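You operate a simulated robot arm through the tools that you are given. There is no shell and no other tool.

You are at the controls of a simulated two-armed robot. One attempt, no reset.

## Task
Run both wind-up cars: red to the yellow field, teal to the white one.
Fine: wind each key to the dot of that colour, press each start button once, hands off the tracks.

It is judged by the outcome, as a careful person would: the job done as asked, and still so three seconds after it is handed in. It fails if anything else is knocked over, pushed out of place, dropped, spilled or broken.

## Robot
Two 7-joint arms with two-finger parallel grippers on one trunk that stands fixed in place. Base frame: the origin is at the foot of the trunk, x ahead of it, y to its left, z up. Lengths are in m, angles in degrees, forces in N, time in s.
The left shoulder is at [0.07, 0.163, 1.259], the right one opposite. With the tool pointing down near the work surface each hand reaches from about 0.3 to 0.86 m from the base axis, measured 20 degrees to its own side. Payload 3.43 kg a hand.
The tool frame of a hand sits at the grasp point between the pads (the TCP): z along the fingers, y along the line on which they close. The tips reach 0.034 m beyond it. Largest opening 0.128 m; finger width 0.024, thickness 0.012; the body of the gripper, 0.048 by 0.13 m, starts 0.096 m behind the TCP.
Orientation is that of the tool frame in the base frame, as a unit quaternion [x, y, z, w]. With the fingers straight down and closing along the base's y, the tool's x points along the base's -x, its y along +y and its z along -z.

## Interface
- The arms move only by the tool step_arm. It takes "left_increments", "right_increments" or both (then of equal length, played together; a hand with none holds still); each is a list of rows, each an object of numbers (a shift or turn left out is 0, a gripper value left out holds the last): "x", "y", "z": the shift along the tool's x, y, z in units of 500 mm (1.0 is 500 mm); "ax", "ay", "az": the turn, a rotation vector about the tool's x, y, z in units of 180 degrees (1.0 is 180 degrees); "gripper": the closure, from 0 (fully open) to 1 (shut). In form: [{"x": .., "y": .., "z": .., "ax": .., "ay": .., "az": .., "gripper": ..}, ...]. A call has 1 to 20 rows; each row is the pose to reach, as a shift and turn from the pose commanded when the call began, along the tool's axes at that moment. A call with a number of a shift or a turn outside -1 to 1 is refused whole. A row lasts 0.2 s, in which the tool goes at most 0.05 m and 8.6 degrees; a call with a longer step from one row to the next is refused whole, and so is a gripper value outside its range. Where a pose cannot be reached the arm comes as near as it can. A force on the tool above 40 N (or 10 N above the force at the start of the call, whichever is more), or a blocked arm, ends the call early, and 0.2 s more pass. Each finger travels about 0.153 m/s and halts on what it meets, pressing with about 24 N; the grip force reading is that of the motor and also rises with nothing between the fingers. The clock runs only during rows and for 0.2 s after the last one: add rows that repeat a pose to give the fingers time. The reply holds the time, the measured pose of the TCP, the force on the tool along the base axes, the opening and the grip force, in the units named above and with some noise, with the torque about the TCP (base axes, N m) and any sound that the robot's microphone picked up.
- Cameras (640 x 400 px; columns grow to the right, rows downward): "scene" is now at [0.1249, -0.0384, 1.4794]; the picture's right is [-0.44, -0.90, 0.00], its down [-0.58, 0.28, -0.77] and it looks along [0.69, -0.34, -0.64] (base axes); focal length 349 px, centre (320, 200). "left" rides on the left gripper at [0.076, 0.011, -0.16] in its tool frame; the picture's right is [-0.15, 0.99, 0.00], its down [-0.88, -0.13, -0.46] and it looks along [-0.45, -0.07, 0.89] (tool axes); focal length 234 px, centre (320, 200). "right" rides on the right gripper at [0.076, -0.011, -0.16] in its tool frame; the picture's right is [0.15, 0.99, 0.00], its down [-0.88, 0.13, -0.46] and it looks along [-0.45, 0.07, 0.89] (tool axes); focal length 234 px, centre (320, 200). There is no depth. A picture from a camera that has moved, and an enlarged one, comes with that camera's place and axes in the base frame and with its lens.
- capture(camera): a new picture of that camera. The clock stands still meanwhile.
- lift_body(by): slides the trunk up (or, below 0, down) by that many m; the arms and the scene camera ride with it, the base frame stays. It gives what a move gives, with no picture.
- turn_head(pan, tilt): turns the head with the scene camera to pan (to the left, within 86 degrees either way) and tilt (down, from -29 to 69), counted from straight ahead of the robot. It gives what a move gives.
- close_up(camera, box): a new picture of the part [left, top, right, bottom] of that camera's present view, enlarged. The clock stands still meanwhile.
- job_done(): hands the job in; it is judged then, once.

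Nothing tells you positions but the pictures and the camera data. Unless the task says otherwise, let go and move clear before handing in.

The tools are called after ">>>" by a JSON object that holds its "name" and its "arguments". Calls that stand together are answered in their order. step_arm: Moves the arms, as the interface text tells. Its arguments: {"type":"object","properties":{"left_increments":{"type":"array","items":{"type":"object","properties":{"x":{"type":"number"},"y":{"type":"number"},"z":{"type":"number"},"ax":{"type":"number"},"ay":{"type":"number"},"az":{"type":"number"},"gripper":{"type":"number"}}}},"right_increments":{"type":"array","items":{"type":"object","properties":{"x":{"type":"number"},"y":{"type":"number"},"z":{"type":"number"},"ax":{"type":"number"},"ay":{"type":"number"},"az":{"type":"number"},"gripper":{"type":"number"}}}}},"required":[]} The other tools are called the same way: lift_body (by) slides the trunk up or down; turn_head (pan, tilt) turns the head that bears the scene camera; capture (camera) takes a picture; close_up (camera, box) takes an enlarged picture of a part of a camera's view; job_done () hands the job in.

At the start:

```text
time_s: 0.0
left_tcp_pos: [0.6315, -0.0801, 1.1533]
left_tcp_rot: [0.0, 1.0, 0.001, 0.0]
left_contact_force: [0.1, -0.1, 0.0]
left_moment: [-0.01, -0.01, -0.02]
left_width: 0.1278
left_finger_force: 0.1
right_tcp_pos: [0.373, -0.4719, 1.1882]
right_tcp_rot: [0.0, 1.0, 0.0, 0.0]
right_contact_force: [0.0, -0.2, -0.8]
right_moment: [0.01, 0.0, -0.01]
right_width: 0.1281
right_finger_force: 0.1
trunk travel left (down, up): [-0.739, 0.201]
head pan, tilt: [-25.8, 39.8]
```

scene: 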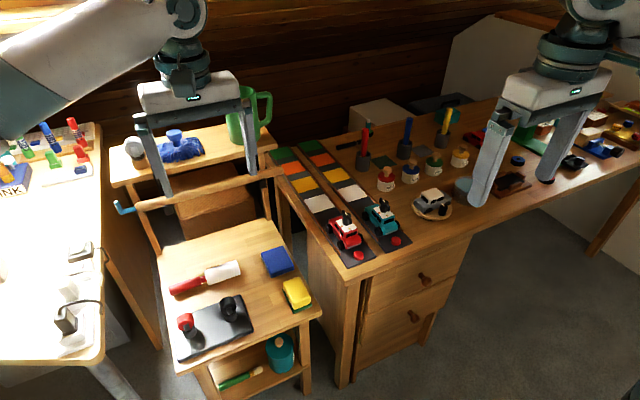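
right: 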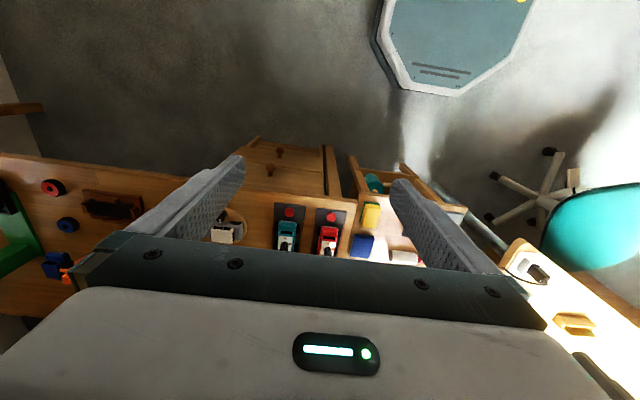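
left: 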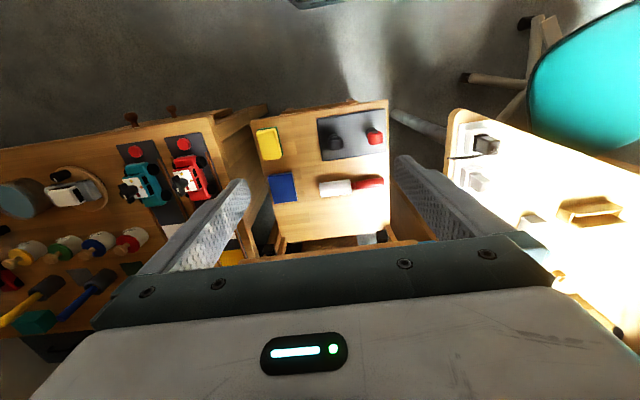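

I see a desk on the robot's right with two tracks: a red car and a teal car, each with a red start button at the near end and coloured fields beyond. I'll look closer before moving.

>>> {"name": "close_up", "arguments": {"camera": "scene", "box": [260, 130, 480, 270]}}

>>> {"name": "close_up", "arguments": {"camera": "scene", "box": [310, 190, 420, 270]}}

>>> {"name": "close_up", "arguments": {"camera": "left", "box": [90, 120, 240, 220]}}

>>> {"name": "close_up", "arguments": {"camera": "right", "box": [200, 190, 360, 270]}}

```text
2.86 times, centred on (370, 200) of scene
camera zoom: at [0.1249, -0.0384, 1.4794], right [-0.44, -0.9, 0.0], down [-0.58, 0.28, -0.77], along [0.69, -0.34, -0.64], focal length 998 px, centre (177, 200)
```

zoom: 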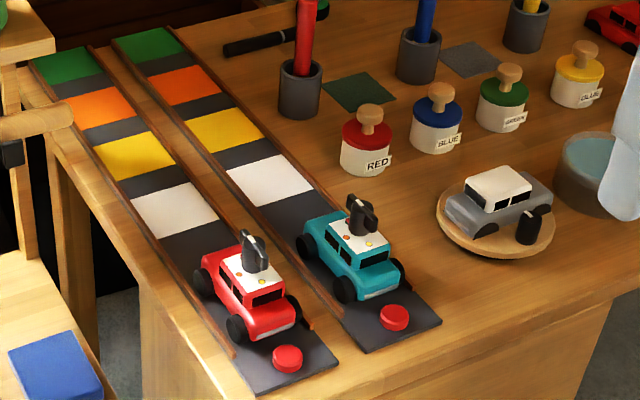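

```text
5.00 times, centred on (365, 230) of scene
camera zoom: at [0.1249, -0.0384, 1.4794], right [-0.44, -0.9, 0.0], down [-0.58, 0.28, -0.77], along [0.69, -0.34, -0.64], focal length 1746 px, centre (95, 50)
```

zoom: 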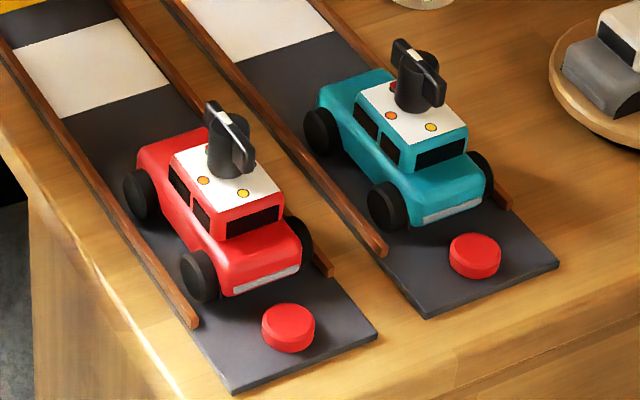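

```text
4.00 times, centred on (165, 170) of left
camera zoom: at [0.5556, -0.0695, 1.3151], right [0.15, 0.99, 0.0], down [0.88, -0.13, 0.46], along [0.45, -0.07, -0.89], focal length 937 px, centre (940, 320)
```

zoom: 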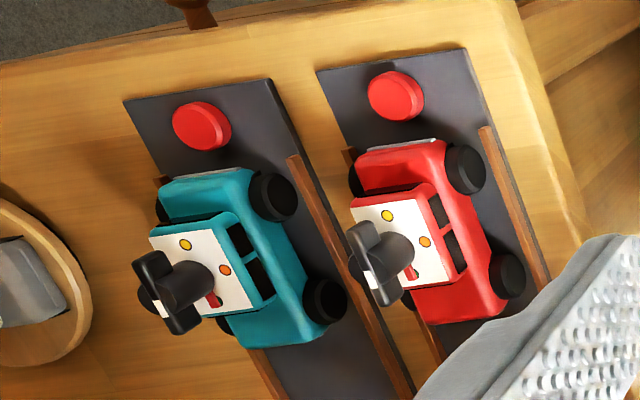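

```text
4.00 times, centred on (280, 230) of right
camera zoom: at [0.2969, -0.4829, 1.3487], right [-0.15, 0.99, 0.0], down [0.88, 0.13, 0.46], along [0.45, 0.07, -0.89], focal length 937 px, centre (480, 80)
```

zoom: 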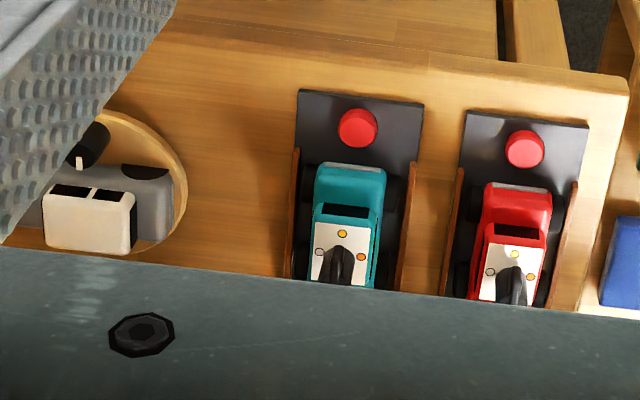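

The tracks run nearly along base x, with red's button at about (0.64, -0.40, 0.77) and teal's at about (0.64, -0.52, 0.77). I'll zoom in on the keys and dots next.

>>> {"name": "close_up", "arguments": {"camera": "scene", "box": [325, 200, 375, 232]}}

>>> {"name": "close_up", "arguments": {"camera": "scene", "box": [360, 190, 410, 222]}}

>>> {"name": "close_up", "arguments": {"camera": "left", "box": [110, 150, 210, 212]}}

>>> {"name": "close_up", "arguments": {"camera": "scene", "box": [300, 90, 480, 205]}}

```text
12.50 times, centred on (350, 216) of scene
camera zoom: at [0.1249, -0.0384, 1.4794], right [-0.44, -0.9, 0.0], down [-0.58, 0.28, -0.77], along [0.69, -0.34, -0.64], focal length 4366 px, centre (-55, 0)
```

zoom: 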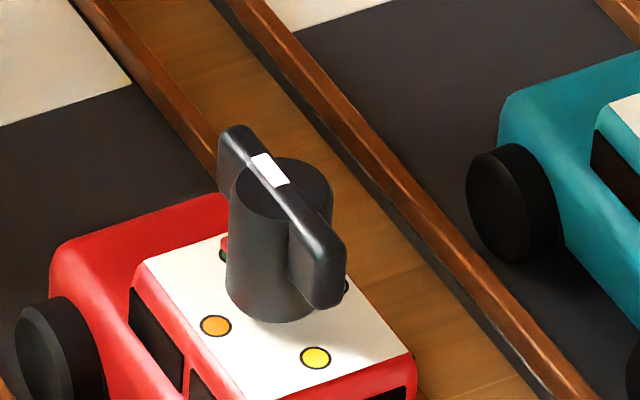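

```text
12.50 times, centred on (385, 206) of scene
camera zoom: at [0.1249, -0.0384, 1.4794], right [-0.44, -0.9, 0.0], down [-0.58, 0.28, -0.77], along [0.69, -0.34, -0.64], focal length 4366 px, centre (-492, 125)
```

zoom: 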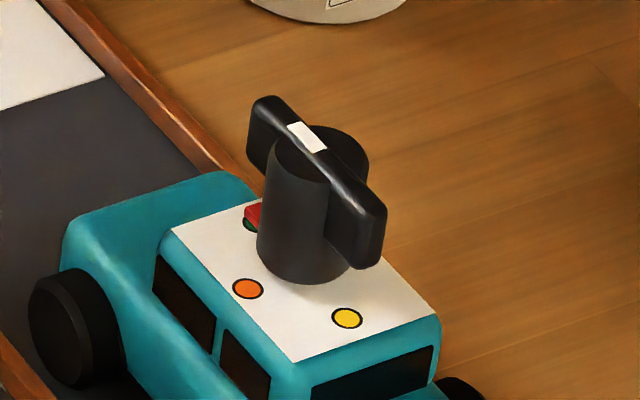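

```text
6.40 times, centred on (160, 181) of left
camera zoom: at [0.5556, -0.0695, 1.3151], right [0.15, 0.99, 0.0], down [0.88, -0.13, 0.46], along [0.45, -0.07, -0.89], focal length 1499 px, centre (1344, 322)
```

zoom: 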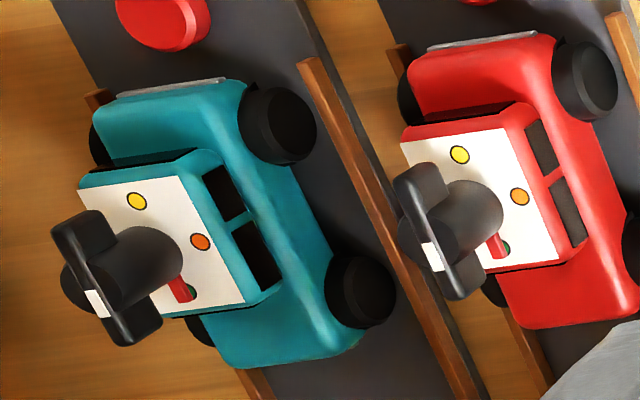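

```text
3.48 times, centred on (390, 148) of scene
camera zoom: at [0.1249, -0.0384, 1.4794], right [-0.44, -0.9, 0.0], down [-0.58, 0.28, -0.77], along [0.69, -0.34, -0.64], focal length 1215 px, centre (76, 383)
```

zoom: 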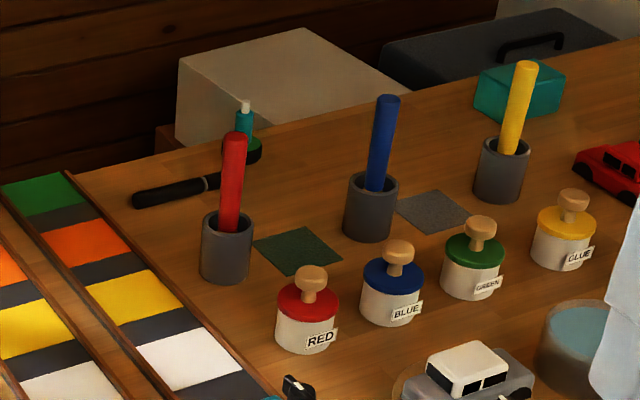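

The red key sits near (0.71, -0.41) and the teal key near (0.71, -0.53), tops at about z 0.85, with dots around each on the roof. I'll bring the right hand in for a close look from above, staying clear of everything.

>>> {"name": "step_arm", "arguments": {"right_increments": [{"x": -0.0573, "y": 0.005, "z": 0.046}, {"x": -0.1147, "y": 0.01, "z": 0.092}, {"x": -0.172, "y": 0.015, "z": 0.139}, {"x": -0.229, "y": 0.02, "z": 0.185}, {"x": -0.287, "y": 0.024, "z": 0.231}, {"x": -0.344, "y": 0.029, "z": 0.277}, {"x": -0.401, "y": 0.034, "z": 0.324}, {"x": -0.459, "y": 0.039, "z": 0.37}, {"x": -0.516, "y": 0.044, "z": 0.416}, {"x": -0.516, "y": 0.044, "z": 0.416}]}}

>>> {"name": "capture", "arguments": {"camera": "right"}}

>>> {"name": "capture", "arguments": {"camera": "scene"}}

```text
time_s: 2.2
left_tcp_pos: [0.6306, -0.0806, 1.1551]
left_tcp_rot: [-0.002, 1.0, 0.0, 0.0]
left_contact_force: [-0.6, 0.4, 0.6]
left_moment: [0.0, 0.0, -0.02]
left_width: 0.1279
left_finger_force: 0.0
right_tcp_pos: [0.6304, -0.448, 0.9802]
right_tcp_rot: [0.0, 1.0, 0.0, 0.0]
right_contact_force: [-0.6, 0.5, -0.5]
right_moment: [0.03, 0.0, 0.0]
right_width: 0.1277
right_finger_force: 0.1
trunk travel left (down, up): [-0.739, 0.201]
head pan, tilt: [-25.8, 39.8]
```

```text
taken
camera right: at [0.5542, -0.4596, 1.1413], right [-0.15, 0.99, 0.0], down [0.88, 0.13, 0.46], along [0.45, 0.07, -0.89], focal length 234 px, centre (320, 200)
```

right: 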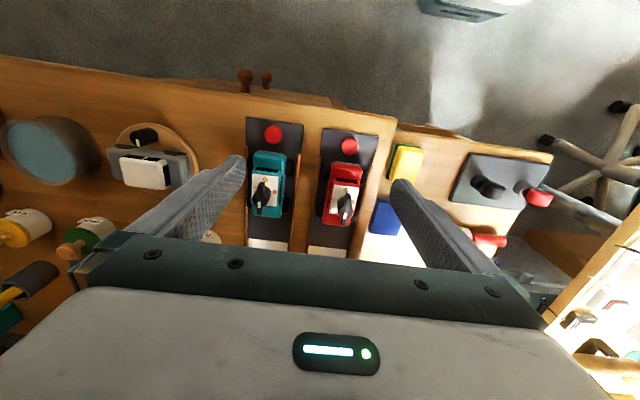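

```text
taken
camera scene: at [0.1241, -0.0387, 1.4795], right [-0.44, -0.9, 0.0], down [-0.58, 0.28, -0.77], along [0.69, -0.34, -0.64], focal length 349 px, centre (320, 200)
```

scene: 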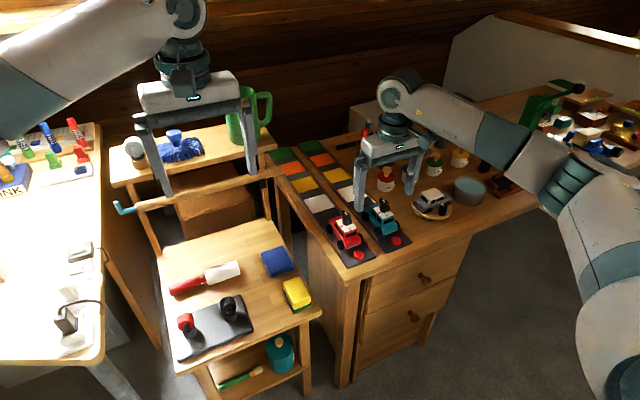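

The hand is above and in front of the cars and both keys are visible between the fingers. I'll enlarge both cars in this view.

>>> {"name": "close_up", "arguments": {"camera": "right", "box": [230, 110, 400, 260]}}

>>> {"name": "close_up", "arguments": {"camera": "right", "box": [310, 160, 374, 232]}}

>>> {"name": "close_up", "arguments": {"camera": "right", "box": [240, 148, 304, 220]}}

```text
2.67 times, centred on (315, 185) of right
camera zoom: at [0.5542, -0.4596, 1.1413], right [-0.15, 0.99, 0.0], down [0.88, 0.13, 0.46], along [0.45, 0.07, -0.89], focal length 624 px, centre (333, 240)
```

zoom: 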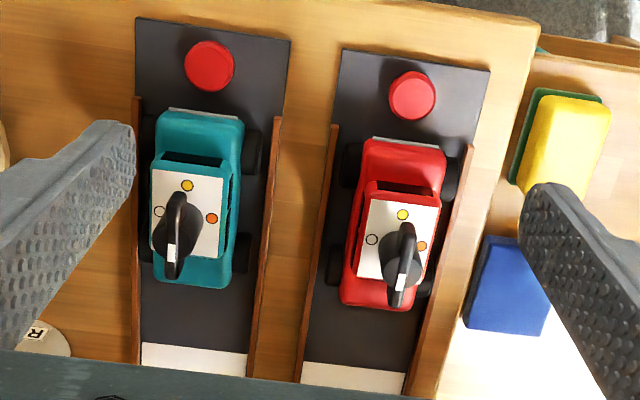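

```text
5.56 times, centred on (342, 196) of right
camera zoom: at [0.5542, -0.4596, 1.1413], right [-0.15, 0.99, 0.0], down [0.88, 0.13, 0.46], along [0.45, 0.07, -0.89], focal length 1301 px, centre (198, 222)
```

zoom: 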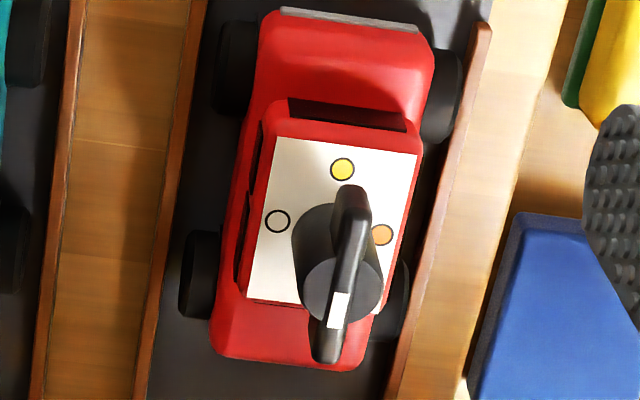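

```text
5.56 times, centred on (272, 184) of right
camera zoom: at [0.5542, -0.4596, 1.1413], right [-0.15, 0.99, 0.0], down [0.88, 0.13, 0.46], along [0.45, 0.07, -0.89], focal length 1301 px, centre (587, 289)
```

zoom: 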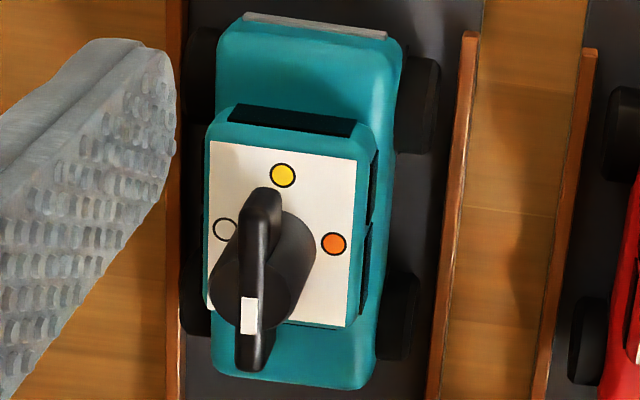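

I can see white on the -y side, yellow on the -x side and orange on the +y side of each key. Something red is on the +x side, by green. I need to know whether that is a stop or a pointer, so I'll zoom the left camera on it.

>>> {"name": "close_up", "arguments": {"camera": "left", "box": [118, 175, 150, 205]}}

>>> {"name": "close_up", "arguments": {"camera": "left", "box": [168, 165, 200, 195]}}

>>> {"name": "close_up", "arguments": {"camera": "scene", "box": [370, 196, 402, 216]}}

```text
13.33 times, centred on (134, 190) of left
camera zoom: at [0.5548, -0.0697, 1.3154], right [0.15, 0.99, 0.0], down [0.88, -0.13, 0.46], along [0.45, -0.07, -0.89], focal length 3122 px, centre (2800, 333)
```

zoom: 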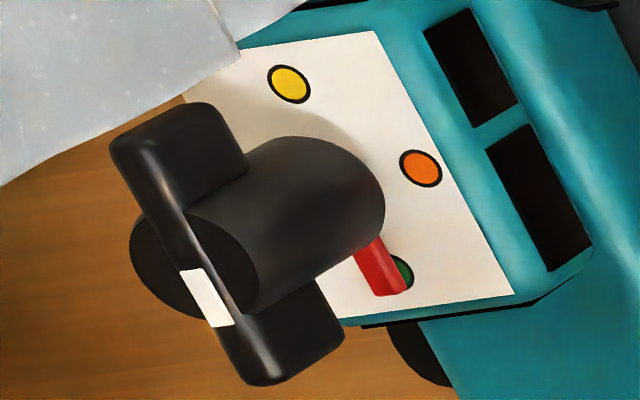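

```text
13.33 times, centred on (184, 180) of left
camera zoom: at [0.5548, -0.0697, 1.3154], right [0.15, 0.99, 0.0], down [0.88, -0.13, 0.46], along [0.45, -0.07, -0.89], focal length 3122 px, centre (2133, 467)
```

zoom: 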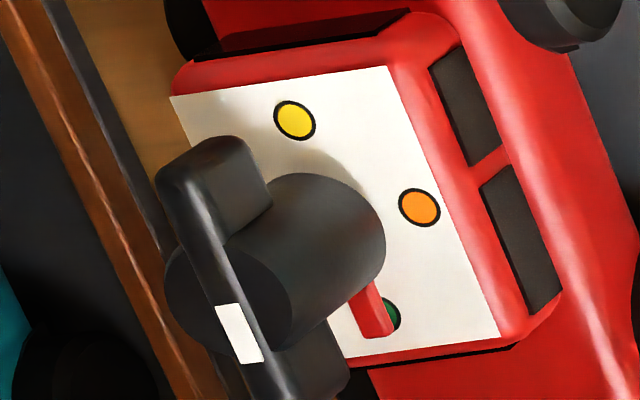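

```text
16.00 times, centred on (386, 206) of scene
camera zoom: at [0.1241, -0.0387, 1.4795], right [-0.44, -0.9, 0.0], down [-0.58, 0.28, -0.77], along [0.69, -0.34, -0.64], focal length 5589 px, centre (-736, 104)
```

zoom: 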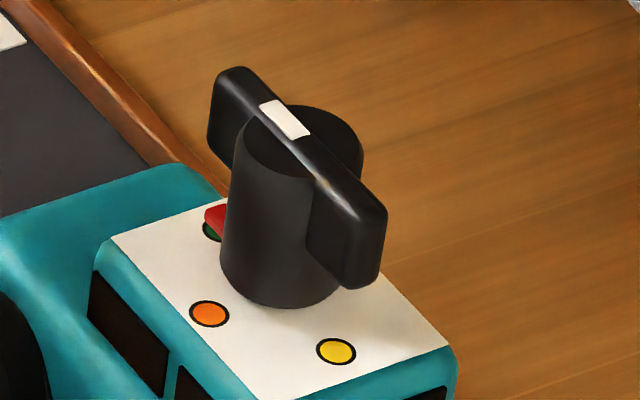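

The red tab is part of the key: it points the same way as the white mark, at +x by green. Clockwise from there come white at 90°, yellow at 180° and orange at 270°. That matches the order of the fields, so I'll wind clockwise.

I triangulate the teal key axis at about (0.710, -0.519) and the red at (0.710, -0.400). Roofs are at z 0.827 and key tops at 0.862. I'll hover over the teal key first with the gripper half closed.

>>> {"name": "step_arm", "arguments": {"right_increments": [{"x": -0.032, "y": -0.0284, "z": 0.016, "gripper": 0.5}, {"x": -0.064, "y": -0.0568, "z": 0.032, "gripper": 0.5}, {"x": -0.096, "y": -0.0852, "z": 0.048, "gripper": 0.5}, {"x": -0.128, "y": -0.1136, "z": 0.064, "gripper": 0.5}, {"x": -0.1598, "y": -0.142, "z": 0.08, "gripper": 0.5}, {"x": -0.1598, "y": -0.142, "z": 0.08, "gripper": 0.5}, {"x": -0.1598, "y": -0.142, "z": 0.08, "gripper": 0.5}]}}

>>> {"name": "capture", "arguments": {"camera": "right"}}

>>> {"name": "capture", "arguments": {"camera": "left"}}

>>> {"name": "close_up", "arguments": {"camera": "scene", "box": [310, 130, 450, 240]}}

```text
time_s: 3.8
left_tcp_pos: [0.6305, -0.0792, 1.1538]
left_tcp_rot: [-0.001, 1.0, 0.0, 0.0]
left_contact_force: [-0.6, -0.1, 0.1]
left_moment: [-0.01, 0.02, 0.01]
left_width: 0.128
left_finger_force: 0.0
right_tcp_pos: [0.7115, -0.519, 0.9401]
right_tcp_rot: [-0.001, 1.0, 0.0, 0.0]
right_contact_force: [0.2, 0.3, -0.1]
right_moment: [0.01, -0.05, 0.0]
right_width: 0.0642
right_finger_force: 0.0
trunk travel left (down, up): [-0.739, 0.201]
head pan, tilt: [-25.8, 39.8]
```

```text
taken
camera right: at [0.6356, -0.5307, 1.1003], right [-0.15, 0.99, 0.0], down [0.88, 0.13, 0.46], along [0.45, 0.07, -0.89], focal length 234 px, centre (320, 200)
```

right: 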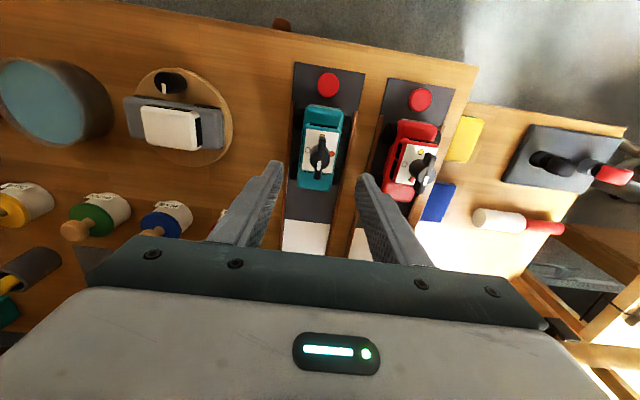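

```text
taken
camera left: at [0.5558, -0.0695, 1.3149], right [0.15, 0.99, 0.0], down [0.88, -0.13, 0.46], along [0.45, -0.07, -0.89], focal length 234 px, centre (320, 200)
```

left: 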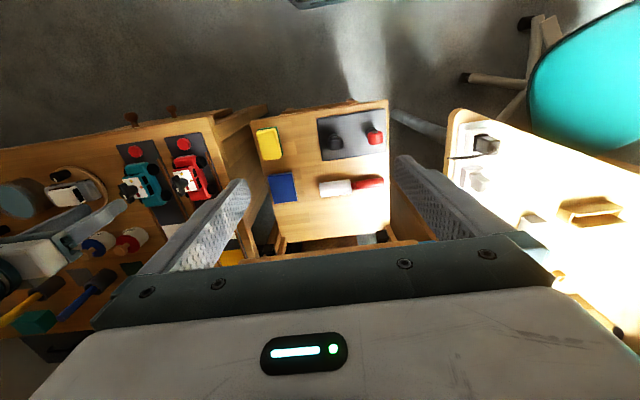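

```text
3.64 times, centred on (380, 185) of scene
camera zoom: at [0.1252, -0.0384, 1.4794], right [-0.44, -0.9, 0.0], down [-0.58, 0.28, -0.77], along [0.69, -0.34, -0.64], focal length 1270 px, centre (102, 254)
```

zoom: 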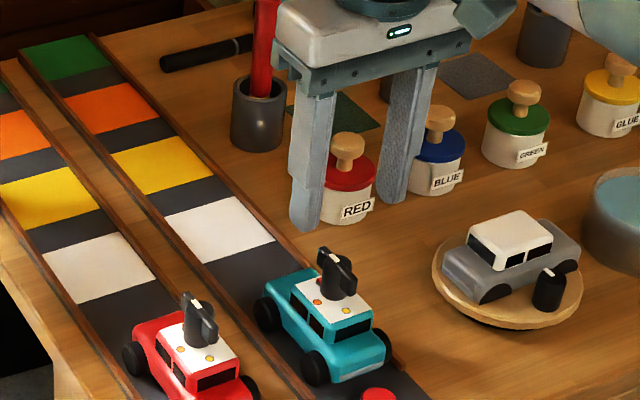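

The gripper hovers over the teal key and looks aligned. I'll check with a zoom before going down.

>>> {"name": "close_up", "arguments": {"camera": "right", "box": [280, 90, 360, 210]}}

>>> {"name": "close_up", "arguments": {"camera": "right", "box": [296, 122, 344, 192]}}

```text
3.33 times, centred on (320, 150) of right
camera zoom: at [0.6356, -0.5307, 1.1003], right [-0.15, 0.99, 0.0], down [0.88, 0.13, 0.46], along [0.45, 0.07, -0.89], focal length 781 px, centre (320, 367)
```

zoom: 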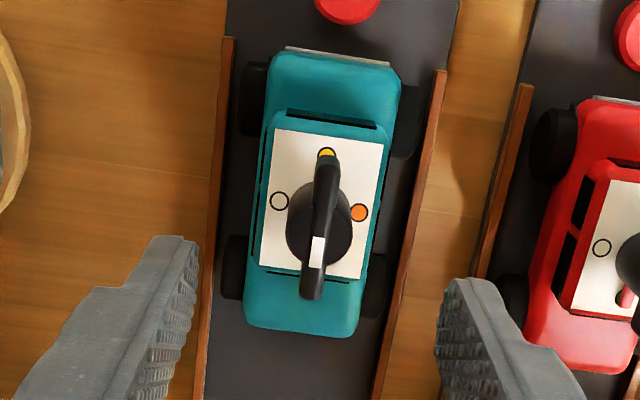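

```text
5.71 times, centred on (320, 157) of right
camera zoom: at [0.6356, -0.5307, 1.1003], right [-0.15, 0.99, 0.0], down [0.88, 0.13, 0.46], along [0.45, 0.07, -0.89], focal length 1338 px, centre (320, 446)
```

zoom: 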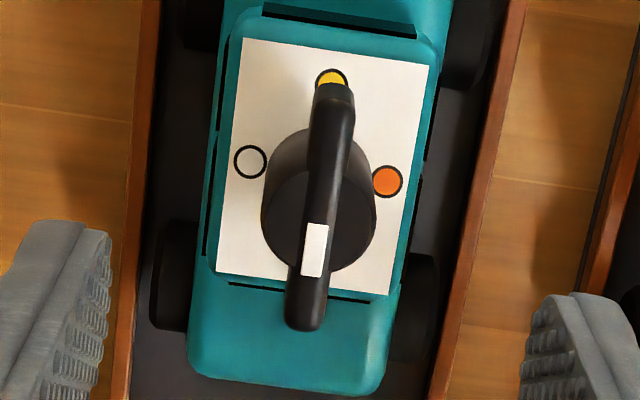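

The teal key axis comes out at (0.711, -0.5196), within a millimetre of the hand. I'll go down to fingertips at about 0.836, above the roof, and then close gently on the key.

>>> {"name": "step_arm", "arguments": {"right_increments": [{"z": 0.028, "y": -0.0006, "gripper": 0.5}, {"z": 0.056, "y": -0.0006, "gripper": 0.5}, {"z": 0.084, "y": -0.0006, "gripper": 0.5}, {"z": 0.112, "y": -0.0006, "gripper": 0.5}, {"z": 0.14, "y": -0.0006, "gripper": 0.5}, {"z": 0.14, "y": -0.0006, "gripper": 0.5}]}}

>>> {"name": "close_up", "arguments": {"camera": "right", "box": [240, 60, 400, 240]}}

>>> {"name": "close_up", "arguments": {"camera": "scene", "box": [340, 170, 430, 250]}}

```text
time_s: 5.2
left_tcp_pos: [0.631, -0.0802, 1.154]
left_tcp_rot: [0.0, 1.0, 0.0, 0.0]
left_contact_force: [0.8, 0.1, 0.2]
left_moment: [-0.01, 0.02, -0.01]
left_width: 0.1281
left_finger_force: 0.2
right_tcp_pos: [0.7105, -0.5196, 0.8857]
right_tcp_rot: [0.001, 1.0, -0.001, 0.001]
right_contact_force: [0.4, 0.9, 0.8]
right_moment: [-0.01, -0.03, -0.04]
right_width: 0.0641
right_finger_force: 0.0
right hand out of reach, approached as far as the arm can: row 5, 6
trunk travel left (down, up): [-0.739, 0.201]
head pan, tilt: [-25.8, 39.8]
```

```text
2.22 times, centred on (320, 150) of right
camera zoom: at [0.6342, -0.5312, 1.0454], right [-0.14, 0.99, 0.0], down [0.88, 0.13, 0.46], along [0.45, 0.06, -0.89], focal length 520 px, centre (320, 311)
```

zoom: 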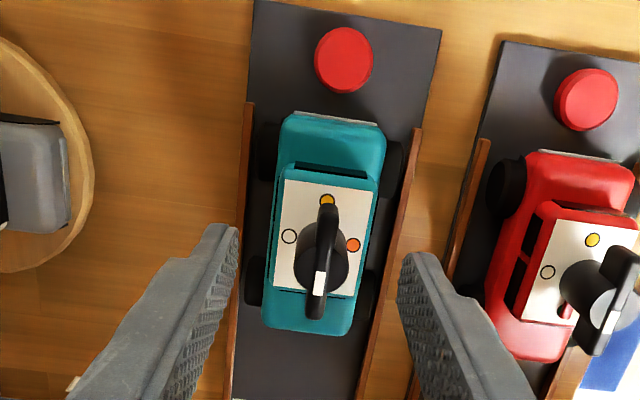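

```text
5.00 times, centred on (385, 210) of scene
camera zoom: at [0.125, -0.0383, 1.4794], right [-0.44, -0.9, 0.0], down [-0.58, 0.28, -0.77], along [0.69, -0.34, -0.64], focal length 1746 px, centre (-5, 150)
```

zoom: 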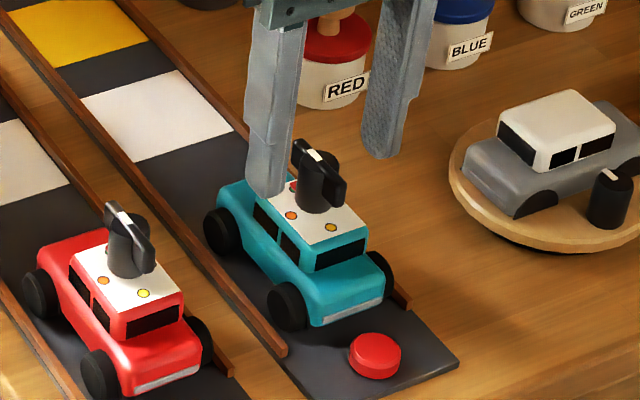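

The arm ran out of reach at z 0.886 without touching anything, so I'll lower the trunk. First I'll raise the hand well clear, then bring the trunk down.

>>> {"name": "step_arm", "arguments": {"right_increments": [{"z": -0.06}, {"z": -0.12}, {"z": -0.18}, {"z": -0.24}, {"z": -0.28}, {"z": -0.28}]}}

```text
time_s: 6.6
left_tcp_pos: [0.6316, -0.0805, 1.1554]
left_tcp_rot: [-0.001, 1.0, 0.0, 0.0]
left_contact_force: [0.5, 0.3, 0.3]
left_moment: [-0.02, -0.02, 0.0]
left_width: 0.1279
left_finger_force: 0.0
right_tcp_pos: [0.7102, -0.5198, 1.0259]
right_tcp_rot: [0.0, 1.0, -0.001, 0.0]
right_contact_force: [-0.7, -0.1, 0.0]
right_moment: [-0.01, 0.02, -0.03]
right_width: 0.0639
right_finger_force: 0.0
trunk travel left (down, up): [-0.739, 0.201]
head pan, tilt: [-25.8, 39.8]
```

The hand is up at z 1.026. Lowering the trunk 0.10 m puts the TCP at about 0.926, still clear of the key.

>>> {"name": "lift_body", "arguments": {"by": -0.1}}

>>> {"name": "capture", "arguments": {"camera": "scene"}}

>>> {"name": "close_up", "arguments": {"camera": "right", "box": [280, 90, 360, 210]}}

```text
time_s: 7.9
left_tcp_pos: [0.6311, -0.0796, 1.0557]
left_tcp_rot: [0.0, 1.0, 0.0, 0.001]
left_contact_force: [0.4, -1.1, 0.0]
left_moment: [0.01, -0.03, -0.03]
left_width: 0.1279
left_finger_force: 0.0
right_tcp_pos: [0.7095, -0.5201, 0.9271]
right_tcp_rot: [0.0, 1.0, -0.001, 0.0]
right_contact_force: [-0.5, 1.1, 0.8]
right_moment: [0.04, 0.0, -0.01]
right_width: 0.064
right_finger_force: 0.0
trunk travel left (down, up): [-0.639, 0.301]
head pan, tilt: [-25.8, 39.8]
```

```text
taken
camera scene: at [0.1246, -0.0382, 1.3795], right [-0.44, -0.9, 0.0], down [-0.58, 0.28, -0.77], along [0.69, -0.34, -0.64], focal length 349 px, centre (320, 200)
```

scene: 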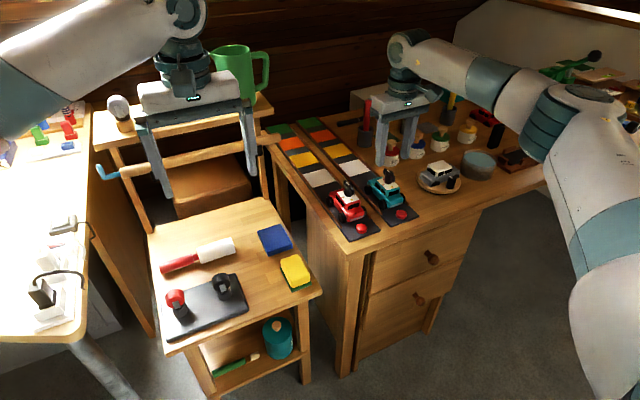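

```text
3.33 times, centred on (320, 150) of right
camera zoom: at [0.6338, -0.5303, 1.0866], right [-0.15, 0.99, 0.0], down [0.88, 0.13, 0.46], along [0.45, 0.07, -0.89], focal length 781 px, centre (320, 367)
```

zoom: 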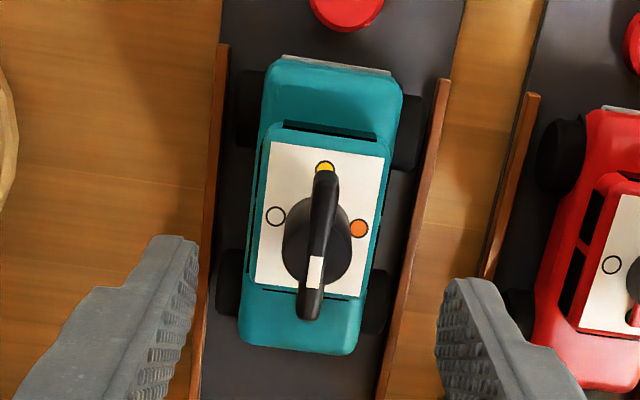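

The hand is over the teal key with everything clear. I'll go down to TCP z 0.870 with the fingers still open.

>>> {"name": "step_arm", "arguments": {"right_increments": [{"x": -0.002, "z": 0.03}, {"x": -0.002, "z": 0.06}, {"x": -0.002, "z": 0.09}, {"x": -0.002, "z": 0.112}, {"x": -0.002, "z": 0.112}]}}

>>> {"name": "close_up", "arguments": {"camera": "scene", "box": [350, 140, 430, 220]}}

>>> {"name": "close_up", "arguments": {"camera": "left", "box": [60, 130, 220, 230]}}

```text
time_s: 9.1
left_tcp_pos: [0.6303, -0.0796, 1.0546]
left_tcp_rot: [-0.001, 1.0, -0.001, 0.0]
left_contact_force: [0.4, 0.7, -0.3]
left_moment: [0.03, 0.0, 0.01]
left_width: 0.1279
left_finger_force: 0.0
right_tcp_pos: [0.711, -0.5197, 0.8695]
right_tcp_rot: [0.0, 1.0, 0.001, 0.001]
right_contact_force: [-0.3, 0.4, -0.3]
right_moment: [0.01, -0.01, -0.04]
right_width: 0.0641
right_finger_force: 0.1
trunk travel left (down, up): [-0.639, 0.301]
head pan, tilt: [-25.8, 39.8]
```

```text
5.00 times, centred on (390, 180) of scene
camera zoom: at [0.1248, -0.0383, 1.3794], right [-0.44, -0.9, 0.0], down [-0.58, 0.28, -0.77], along [0.69, -0.34, -0.64], focal length 1746 px, centre (-30, 300)
```

zoom: 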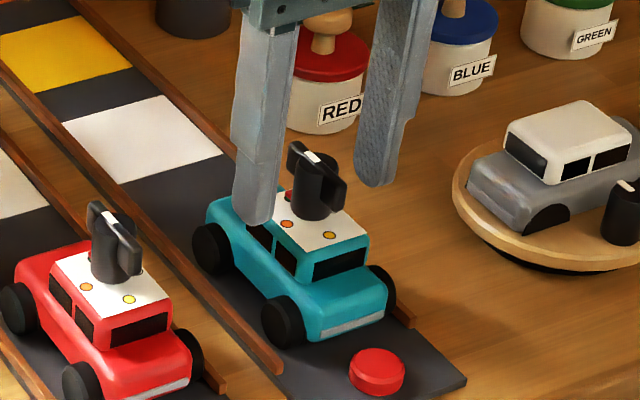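

```text
4.00 times, centred on (140, 180) of left
camera zoom: at [0.5555, -0.0694, 1.2151], right [0.15, 0.99, 0.0], down [0.88, -0.13, 0.46], along [0.45, -0.07, -0.89], focal length 937 px, centre (1040, 280)
```

zoom: 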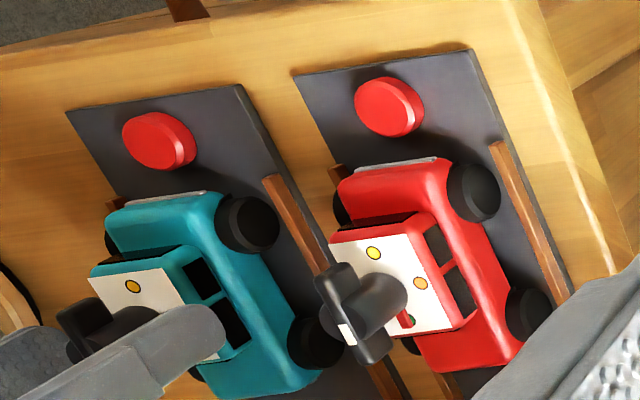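

The fingers straddle the teal key at the right height. Now I'll close on it.

>>> {"name": "step_arm", "arguments": {"right_increments": [{"gripper": 0.65}, {"gripper": 0.75}, {"gripper": 0.8}, {"gripper": 0.85}, {"gripper": 0.9}, {"gripper": 0.9}]}}

>>> {"name": "close_up", "arguments": {"camera": "right", "box": [260, 60, 380, 220]}}

>>> {"name": "close_up", "arguments": {"camera": "scene", "box": [350, 140, 430, 220]}}

```text
time_s: 10.5
left_tcp_pos: [0.6309, -0.0798, 1.0543]
left_tcp_rot: [-0.001, 1.0, 0.0, 0.0]
left_contact_force: [0.0, 0.3, 0.8]
left_moment: [0.0, 0.05, 0.0]
left_width: 0.1281
left_finger_force: 0.0
right_tcp_pos: [0.711, -0.5197, 0.8701]
right_tcp_rot: [0.0, 1.0, 0.0, 0.0]
right_contact_force: [2.2, -5.8, 1.1]
right_moment: [0.32, 0.04, 0.0]
right_width: 0.0212
right_finger_force: 45.0
trunk travel left (down, up): [-0.639, 0.301]
head pan, tilt: [-25.8, 39.8]
```

```text
2.50 times, centred on (320, 140) of right
camera zoom: at [0.6357, -0.5309, 1.029], right [-0.15, 0.99, 0.0], down [0.88, 0.13, 0.46], along [0.45, 0.07, -0.89], focal length 585 px, centre (320, 350)
```

zoom: 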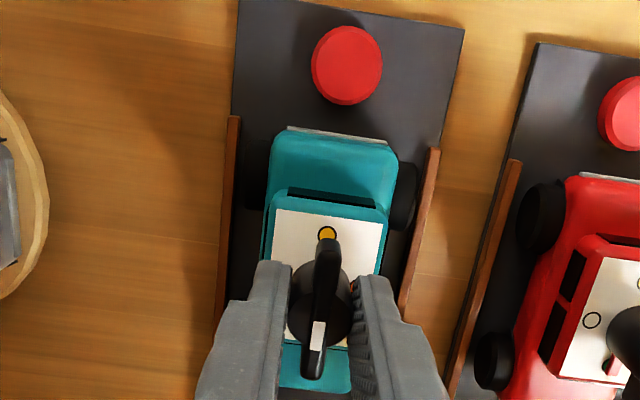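

```text
5.00 times, centred on (390, 180) of scene
camera zoom: at [0.125, -0.0389, 1.3794], right [-0.44, -0.9, 0.0], down [-0.58, 0.28, -0.77], along [0.69, -0.34, -0.64], focal length 1746 px, centre (-30, 300)
```

zoom: 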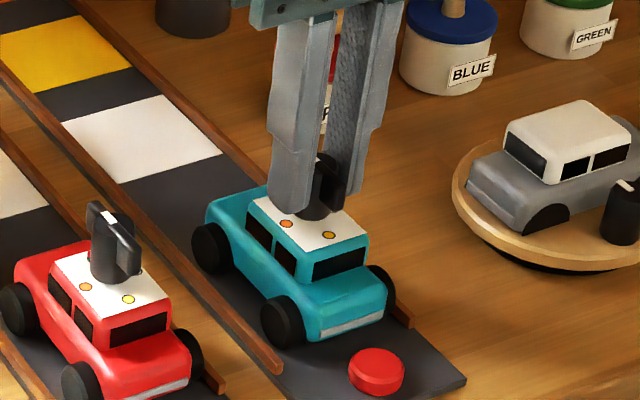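

The key is held at 21 mm width. I'll test with a small clockwise turn of 20° and watch the torque and the key.

>>> {"name": "step_arm", "arguments": {"right_increments": [{"az": 0.037, "gripper": 0.9}, {"az": 0.074, "gripper": 0.9}, {"az": 0.111, "gripper": 0.9}, {"az": 0.111, "gripper": 0.9}]}}

>>> {"name": "close_up", "arguments": {"camera": "right", "box": [260, 60, 380, 220]}}

>>> {"name": "close_up", "arguments": {"camera": "left", "box": [60, 130, 220, 230]}}

```text
time_s: 11.5
left_tcp_pos: [0.6317, -0.0802, 1.0536]
left_tcp_rot: [0.0, 1.0, 0.0, 0.0]
left_contact_force: [0.5, -0.2, -0.2]
left_moment: [0.03, -0.03, -0.02]
left_width: 0.1281
left_finger_force: 0.0
right_tcp_pos: [0.7119, -0.5208, 0.8692]
right_tcp_rot: [0.174, 0.985, 0.0, 0.0]
right_contact_force: [2.8, -5.2, -1.1]
right_moment: [-0.72, -0.02, 0.01]
right_width: 0.0212
right_finger_force: 44.8
trunk travel left (down, up): [-0.639, 0.301]
head pan, tilt: [-25.8, 39.8]
```

```text
2.50 times, centred on (320, 140) of right
camera zoom: at [0.6366, -0.5041, 1.029], right [0.2, 0.98, 0.0], down [0.87, -0.18, 0.46], along [0.45, -0.09, -0.89], focal length 585 px, centre (320, 350)
```

zoom: 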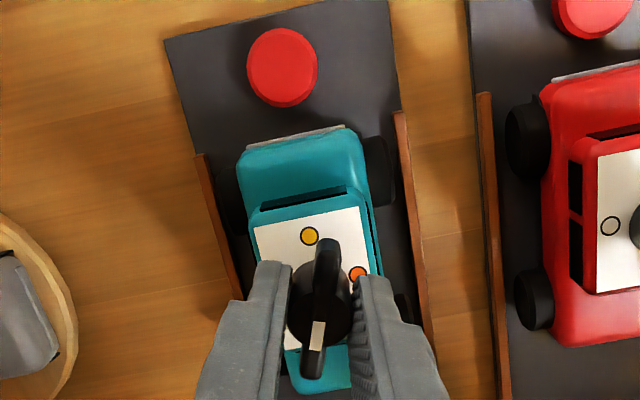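

```text
4.00 times, centred on (140, 180) of left
camera zoom: at [0.556, -0.0701, 1.2148], right [0.15, 0.99, 0.0], down [0.88, -0.13, 0.45], along [0.45, -0.07, -0.89], focal length 937 px, centre (1040, 280)
```

zoom: 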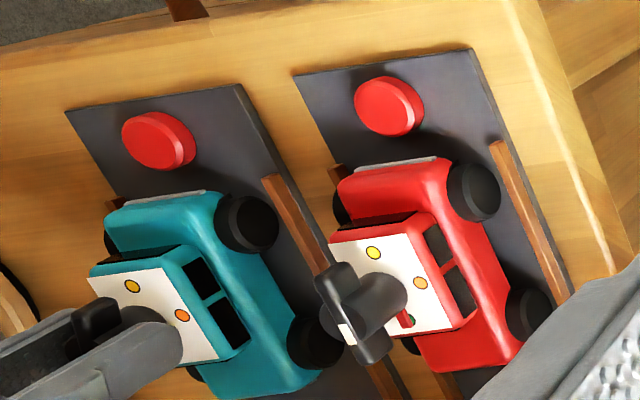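

The key follows the gripper cleanly with little torque. I'll continue to a full 90° clockwise, onto the white dot.

>>> {"name": "step_arm", "arguments": {"right_increments": [{"az": 0.0432, "gripper": 0.9}, {"az": 0.0864, "gripper": 0.9}, {"az": 0.1296, "gripper": 0.9}, {"az": 0.1728, "gripper": 0.9}, {"az": 0.216, "gripper": 0.9}, {"az": 0.2592, "gripper": 0.9}, {"az": 0.3024, "gripper": 0.9}, {"az": 0.3456, "gripper": 0.9}, {"az": 0.389, "gripper": 0.9}, {"az": 0.389, "gripper": 0.9}, {"az": 0.389, "gripper": 0.9}]}}

>>> {"name": "close_up", "arguments": {"camera": "right", "box": [260, 60, 380, 220]}}

>>> {"name": "close_up", "arguments": {"camera": "scene", "box": [350, 140, 430, 220]}}

```text
time_s: 13.9
left_tcp_pos: [0.6322, -0.0802, 1.0542]
left_tcp_rot: [-0.001, 1.0, 0.001, -0.001]
left_contact_force: [-0.9, 0.6, -0.4]
left_moment: [-0.02, 0.0, -0.01]
left_width: 0.1282
left_finger_force: 0.1
right_tcp_pos: [0.7121, -0.5199, 0.8688]
right_tcp_rot: [0.707, 0.707, 0.0, -0.001]
right_contact_force: [5.8, -1.4, -4.8]
right_moment: [0.38, -0.7, 0.02]
right_width: 0.0214
right_finger_force: 44.9
trunk travel left (down, up): [-0.639, 0.301]
head pan, tilt: [-25.8, 39.8]
```

```text
2.50 times, centred on (320, 140) of right
camera zoom: at [0.7005, -0.4437, 1.0291], right [0.99, 0.15, 0.0], down [0.13, -0.88, 0.45], along [0.07, -0.45, -0.89], focal length 585 px, centre (320, 350)
```

zoom: 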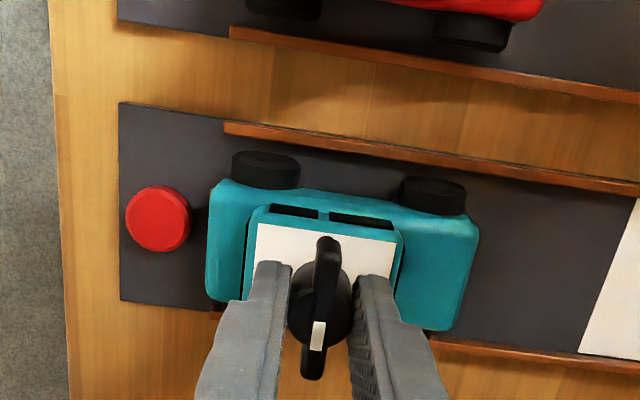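

```text
5.00 times, centred on (390, 180) of scene
camera zoom: at [0.1263, -0.039, 1.3792], right [-0.44, -0.9, 0.0], down [-0.58, 0.28, -0.77], along [0.69, -0.33, -0.64], focal length 1746 px, centre (-30, 300)
```

zoom: 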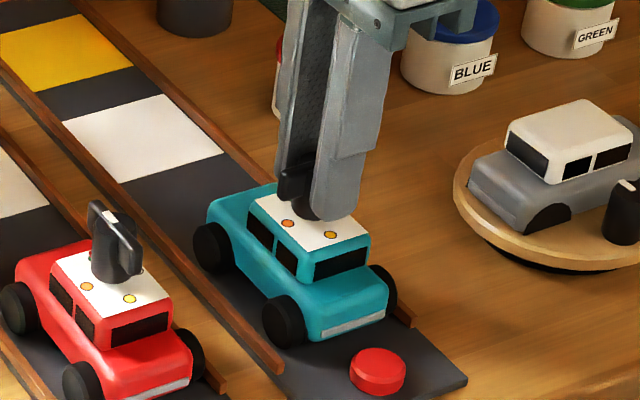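

The key has gone 90° round with the hand. I'll open the fingers and check whether the key stays on white.

>>> {"name": "step_arm", "arguments": {"right_increments": [{"gripper": 0.8}, {"gripper": 0.7}, {"gripper": 0.6}, {"gripper": 0.5}, {"gripper": 0.5}]}}

>>> {"name": "close_up", "arguments": {"camera": "right", "box": [260, 60, 380, 220]}}

>>> {"name": "close_up", "arguments": {"camera": "scene", "box": [350, 140, 430, 220]}}

```text
time_s: 15.1
left_tcp_pos: [0.6313, -0.0793, 1.0542]
left_tcp_rot: [0.0, 1.0, 0.0, 0.0]
left_contact_force: [1.3, 0.4, 0.1]
left_moment: [0.0, 0.05, 0.01]
left_width: 0.128
left_finger_force: 0.1
right_tcp_pos: [0.7094, -0.5206, 0.8706]
right_tcp_rot: [0.707, 0.707, 0.0, 0.0]
right_contact_force: [0.4, 0.4, 0.2]
right_moment: [-0.01, 0.02, 0.0]
right_width: 0.0639
right_finger_force: 0.1
trunk travel left (down, up): [-0.639, 0.301]
head pan, tilt: [-25.8, 39.8]
```

```text
2.50 times, centred on (320, 140) of right
camera zoom: at [0.6994, -0.4436, 1.0301], right [0.99, 0.15, 0.0], down [0.13, -0.88, 0.46], along [0.07, -0.45, -0.89], focal length 585 px, centre (320, 350)
```

zoom: 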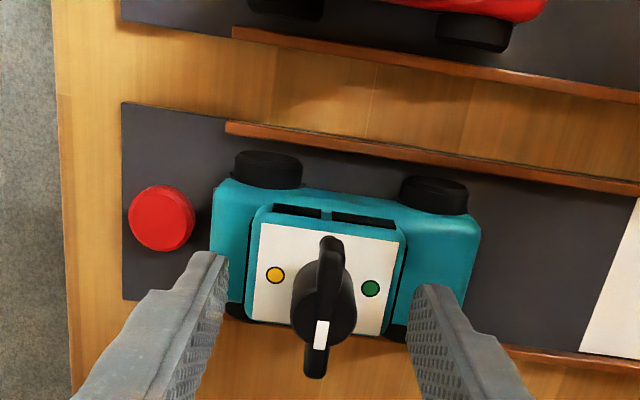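

```text
5.00 times, centred on (390, 180) of scene
camera zoom: at [0.1249, -0.0384, 1.3794], right [-0.44, -0.9, 0.0], down [-0.58, 0.28, -0.77], along [0.69, -0.34, -0.64], focal length 1746 px, centre (-30, 300)
```

zoom: 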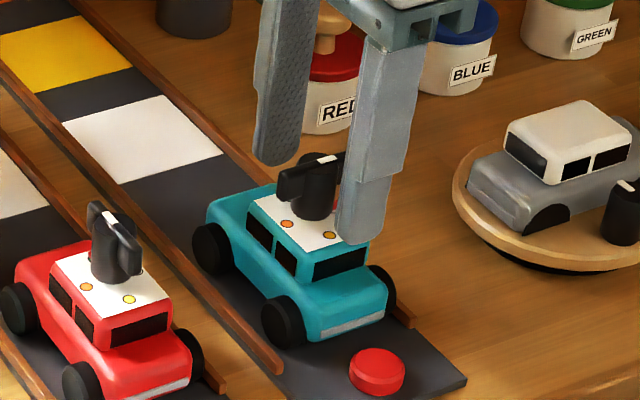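

The teal key stays put with its mark pointing at the white side, and green and yellow are now both visible. I'll lift, turn the hand back and move over the red key.

>>> {"name": "step_arm", "arguments": {"right_increments": [{"z": -0.04}, {"z": -0.08}, {"z": -0.13}, {"x": 0.02, "z": -0.13, "az": -0.0417}, {"x": 0.04, "z": -0.13, "az": -0.0833}, {"x": 0.06, "z": -0.13, "az": -0.125}, {"x": 0.08, "z": -0.13, "az": -0.1667}, {"x": 0.1, "z": -0.13, "az": -0.2083}, {"x": 0.12, "z": -0.13, "az": -0.25}, {"x": 0.14, "z": -0.13, "az": -0.2917}, {"x": 0.16, "z": -0.13, "az": -0.3333}, {"x": 0.18, "z": -0.13, "az": -0.375}, {"x": 0.2, "z": -0.13, "az": -0.4167}, {"x": 0.22, "z": -0.13, "az": -0.4583}, {"x": 0.2396, "z": -0.13, "az": -0.5}, {"x": 0.2396, "z": -0.13, "az": -0.5}, {"x": 0.2396, "z": -0.13, "az": -0.5}]}}

>>> {"name": "close_up", "arguments": {"camera": "right", "box": [280, 90, 360, 210]}}

>>> {"name": "close_up", "arguments": {"camera": "right", "box": [200, 70, 380, 210]}}

>>> {"name": "close_up", "arguments": {"camera": "scene", "box": [310, 150, 430, 250]}}

```text
time_s: 18.7
left_tcp_pos: [0.6313, -0.0799, 1.0537]
left_tcp_rot: [-0.001, 1.0, 0.0, 0.0]
left_contact_force: [-1.0, -1.0, -0.3]
left_moment: [0.0, 0.02, -0.03]
left_width: 0.1282
left_finger_force: 0.1
right_tcp_pos: [0.7106, -0.4002, 0.9346]
right_tcp_rot: [-0.001, 1.0, -0.001, 0.0]
right_contact_force: [-0.9, 0.3, 0.1]
right_moment: [-0.02, 0.0, -0.02]
right_width: 0.0639
right_finger_force: 0.1
trunk travel left (down, up): [-0.639, 0.301]
head pan, tilt: [-25.8, 39.8]
```

```text
3.33 times, centred on (320, 150) of right
camera zoom: at [0.635, -0.4111, 1.094], right [-0.15, 0.99, 0.0], down [0.88, 0.13, 0.46], along [0.45, 0.07, -0.89], focal length 781 px, centre (320, 367)
```

zoom: 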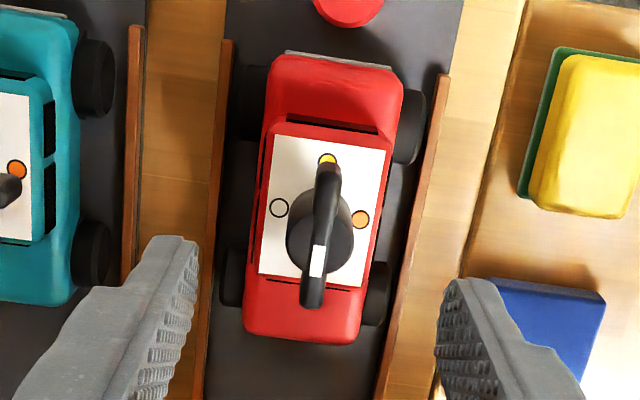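

```text
2.86 times, centred on (290, 140) of right
camera zoom: at [0.635, -0.4111, 1.094], right [-0.15, 0.99, 0.0], down [0.88, 0.13, 0.46], along [0.45, 0.07, -0.89], focal length 669 px, centre (406, 371)
```

zoom: 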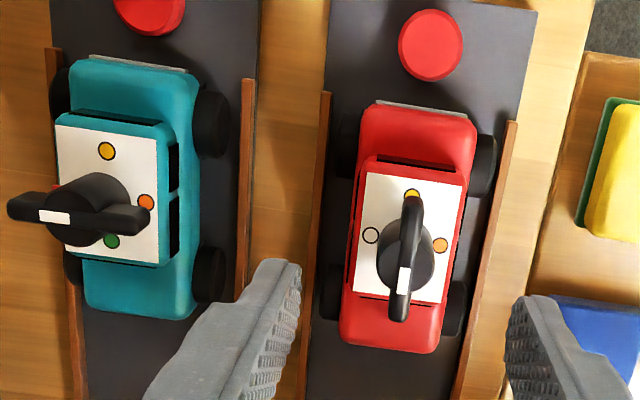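

```text
4.00 times, centred on (370, 200) of scene
camera zoom: at [0.125, -0.0383, 1.3794], right [-0.44, -0.9, 0.0], down [-0.58, 0.28, -0.77], along [0.69, -0.34, -0.64], focal length 1397 px, centre (120, 200)
```

zoom: 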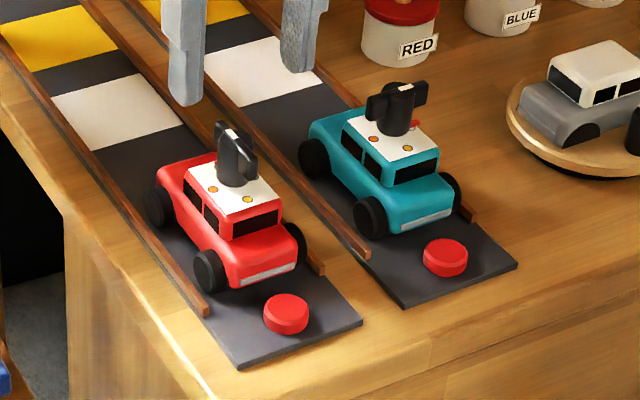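

The teal car's red tab now sits over the white dot, so that key is set. The hand is over the red key at (0.711, -0.3996), well aligned, so I'll descend.

>>> {"name": "step_arm", "arguments": {"right_increments": [{"x": -0.001, "y": 0.001, "z": 0.03}, {"x": -0.001, "y": 0.001, "z": 0.06}, {"x": -0.001, "y": 0.001, "z": 0.09}, {"x": -0.001, "y": 0.001, "z": 0.128}, {"x": -0.001, "y": 0.001, "z": 0.128}]}}

>>> {"name": "close_up", "arguments": {"camera": "scene", "box": [310, 150, 430, 250]}}

>>> {"name": "close_up", "arguments": {"camera": "scene", "box": [372, 165, 404, 195]}}

>>> {"name": "close_up", "arguments": {"camera": "right", "box": [260, 60, 380, 220]}}

```text
time_s: 19.9
left_tcp_pos: [0.6309, -0.0793, 1.0549]
left_tcp_rot: [-0.001, 1.0, -0.001, 0.0]
left_contact_force: [0.3, 0.3, 0.0]
left_moment: [-0.01, 0.02, 0.03]
left_width: 0.128
left_finger_force: 0.0
right_tcp_pos: [0.7092, -0.3994, 0.8729]
right_tcp_rot: [0.0, 1.0, 0.0, 0.0]
right_contact_force: [0.4, -0.5, -0.4]
right_moment: [0.01, 0.01, 0.02]
right_width: 0.064
right_finger_force: 0.0
trunk travel left (down, up): [-0.639, 0.301]
head pan, tilt: [-25.8, 39.8]
```

```text
4.00 times, centred on (370, 200) of scene
camera zoom: at [0.1247, -0.0382, 1.3794], right [-0.44, -0.9, 0.0], down [-0.58, 0.28, -0.77], along [0.69, -0.34, -0.64], focal length 1397 px, centre (120, 200)
```

zoom: 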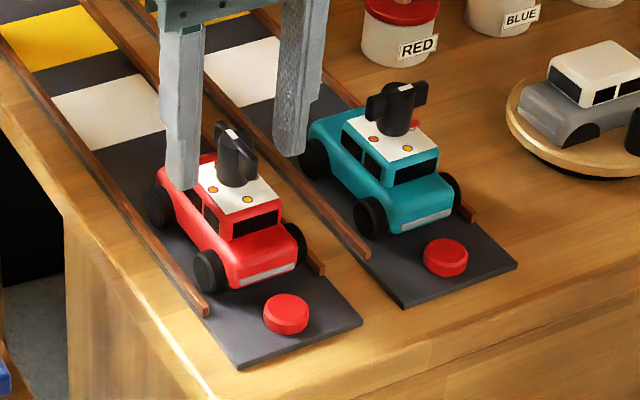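

```text
13.33 times, centred on (388, 180) of scene
camera zoom: at [0.1247, -0.0382, 1.3794], right [-0.44, -0.9, 0.0], down [-0.58, 0.28, -0.77], along [0.69, -0.34, -0.64], focal length 4657 px, centre (-587, 467)
```

zoom: 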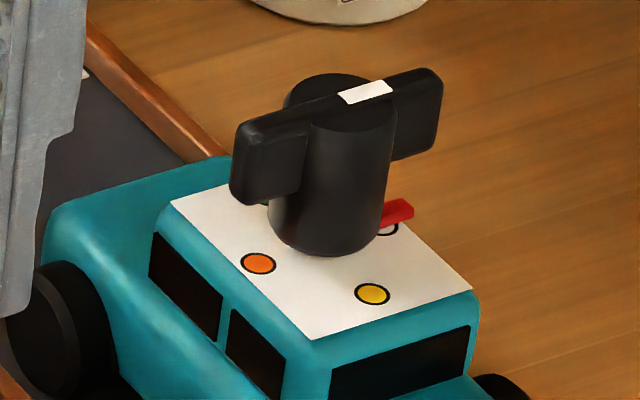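

```text
2.50 times, centred on (320, 140) of right
camera zoom: at [0.6341, -0.4105, 1.0316], right [-0.15, 0.99, 0.0], down [0.88, 0.13, 0.46], along [0.45, 0.07, -0.89], focal length 585 px, centre (320, 350)
```

zoom: 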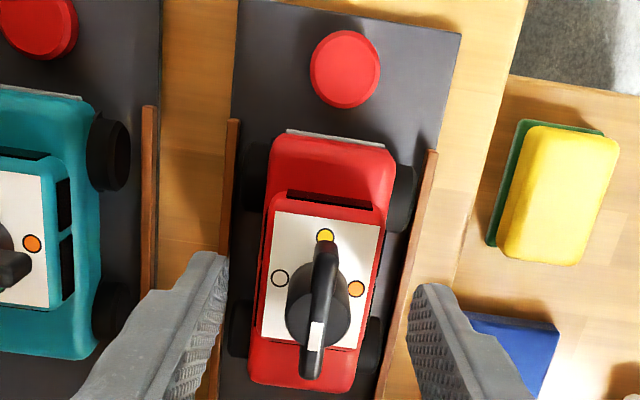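

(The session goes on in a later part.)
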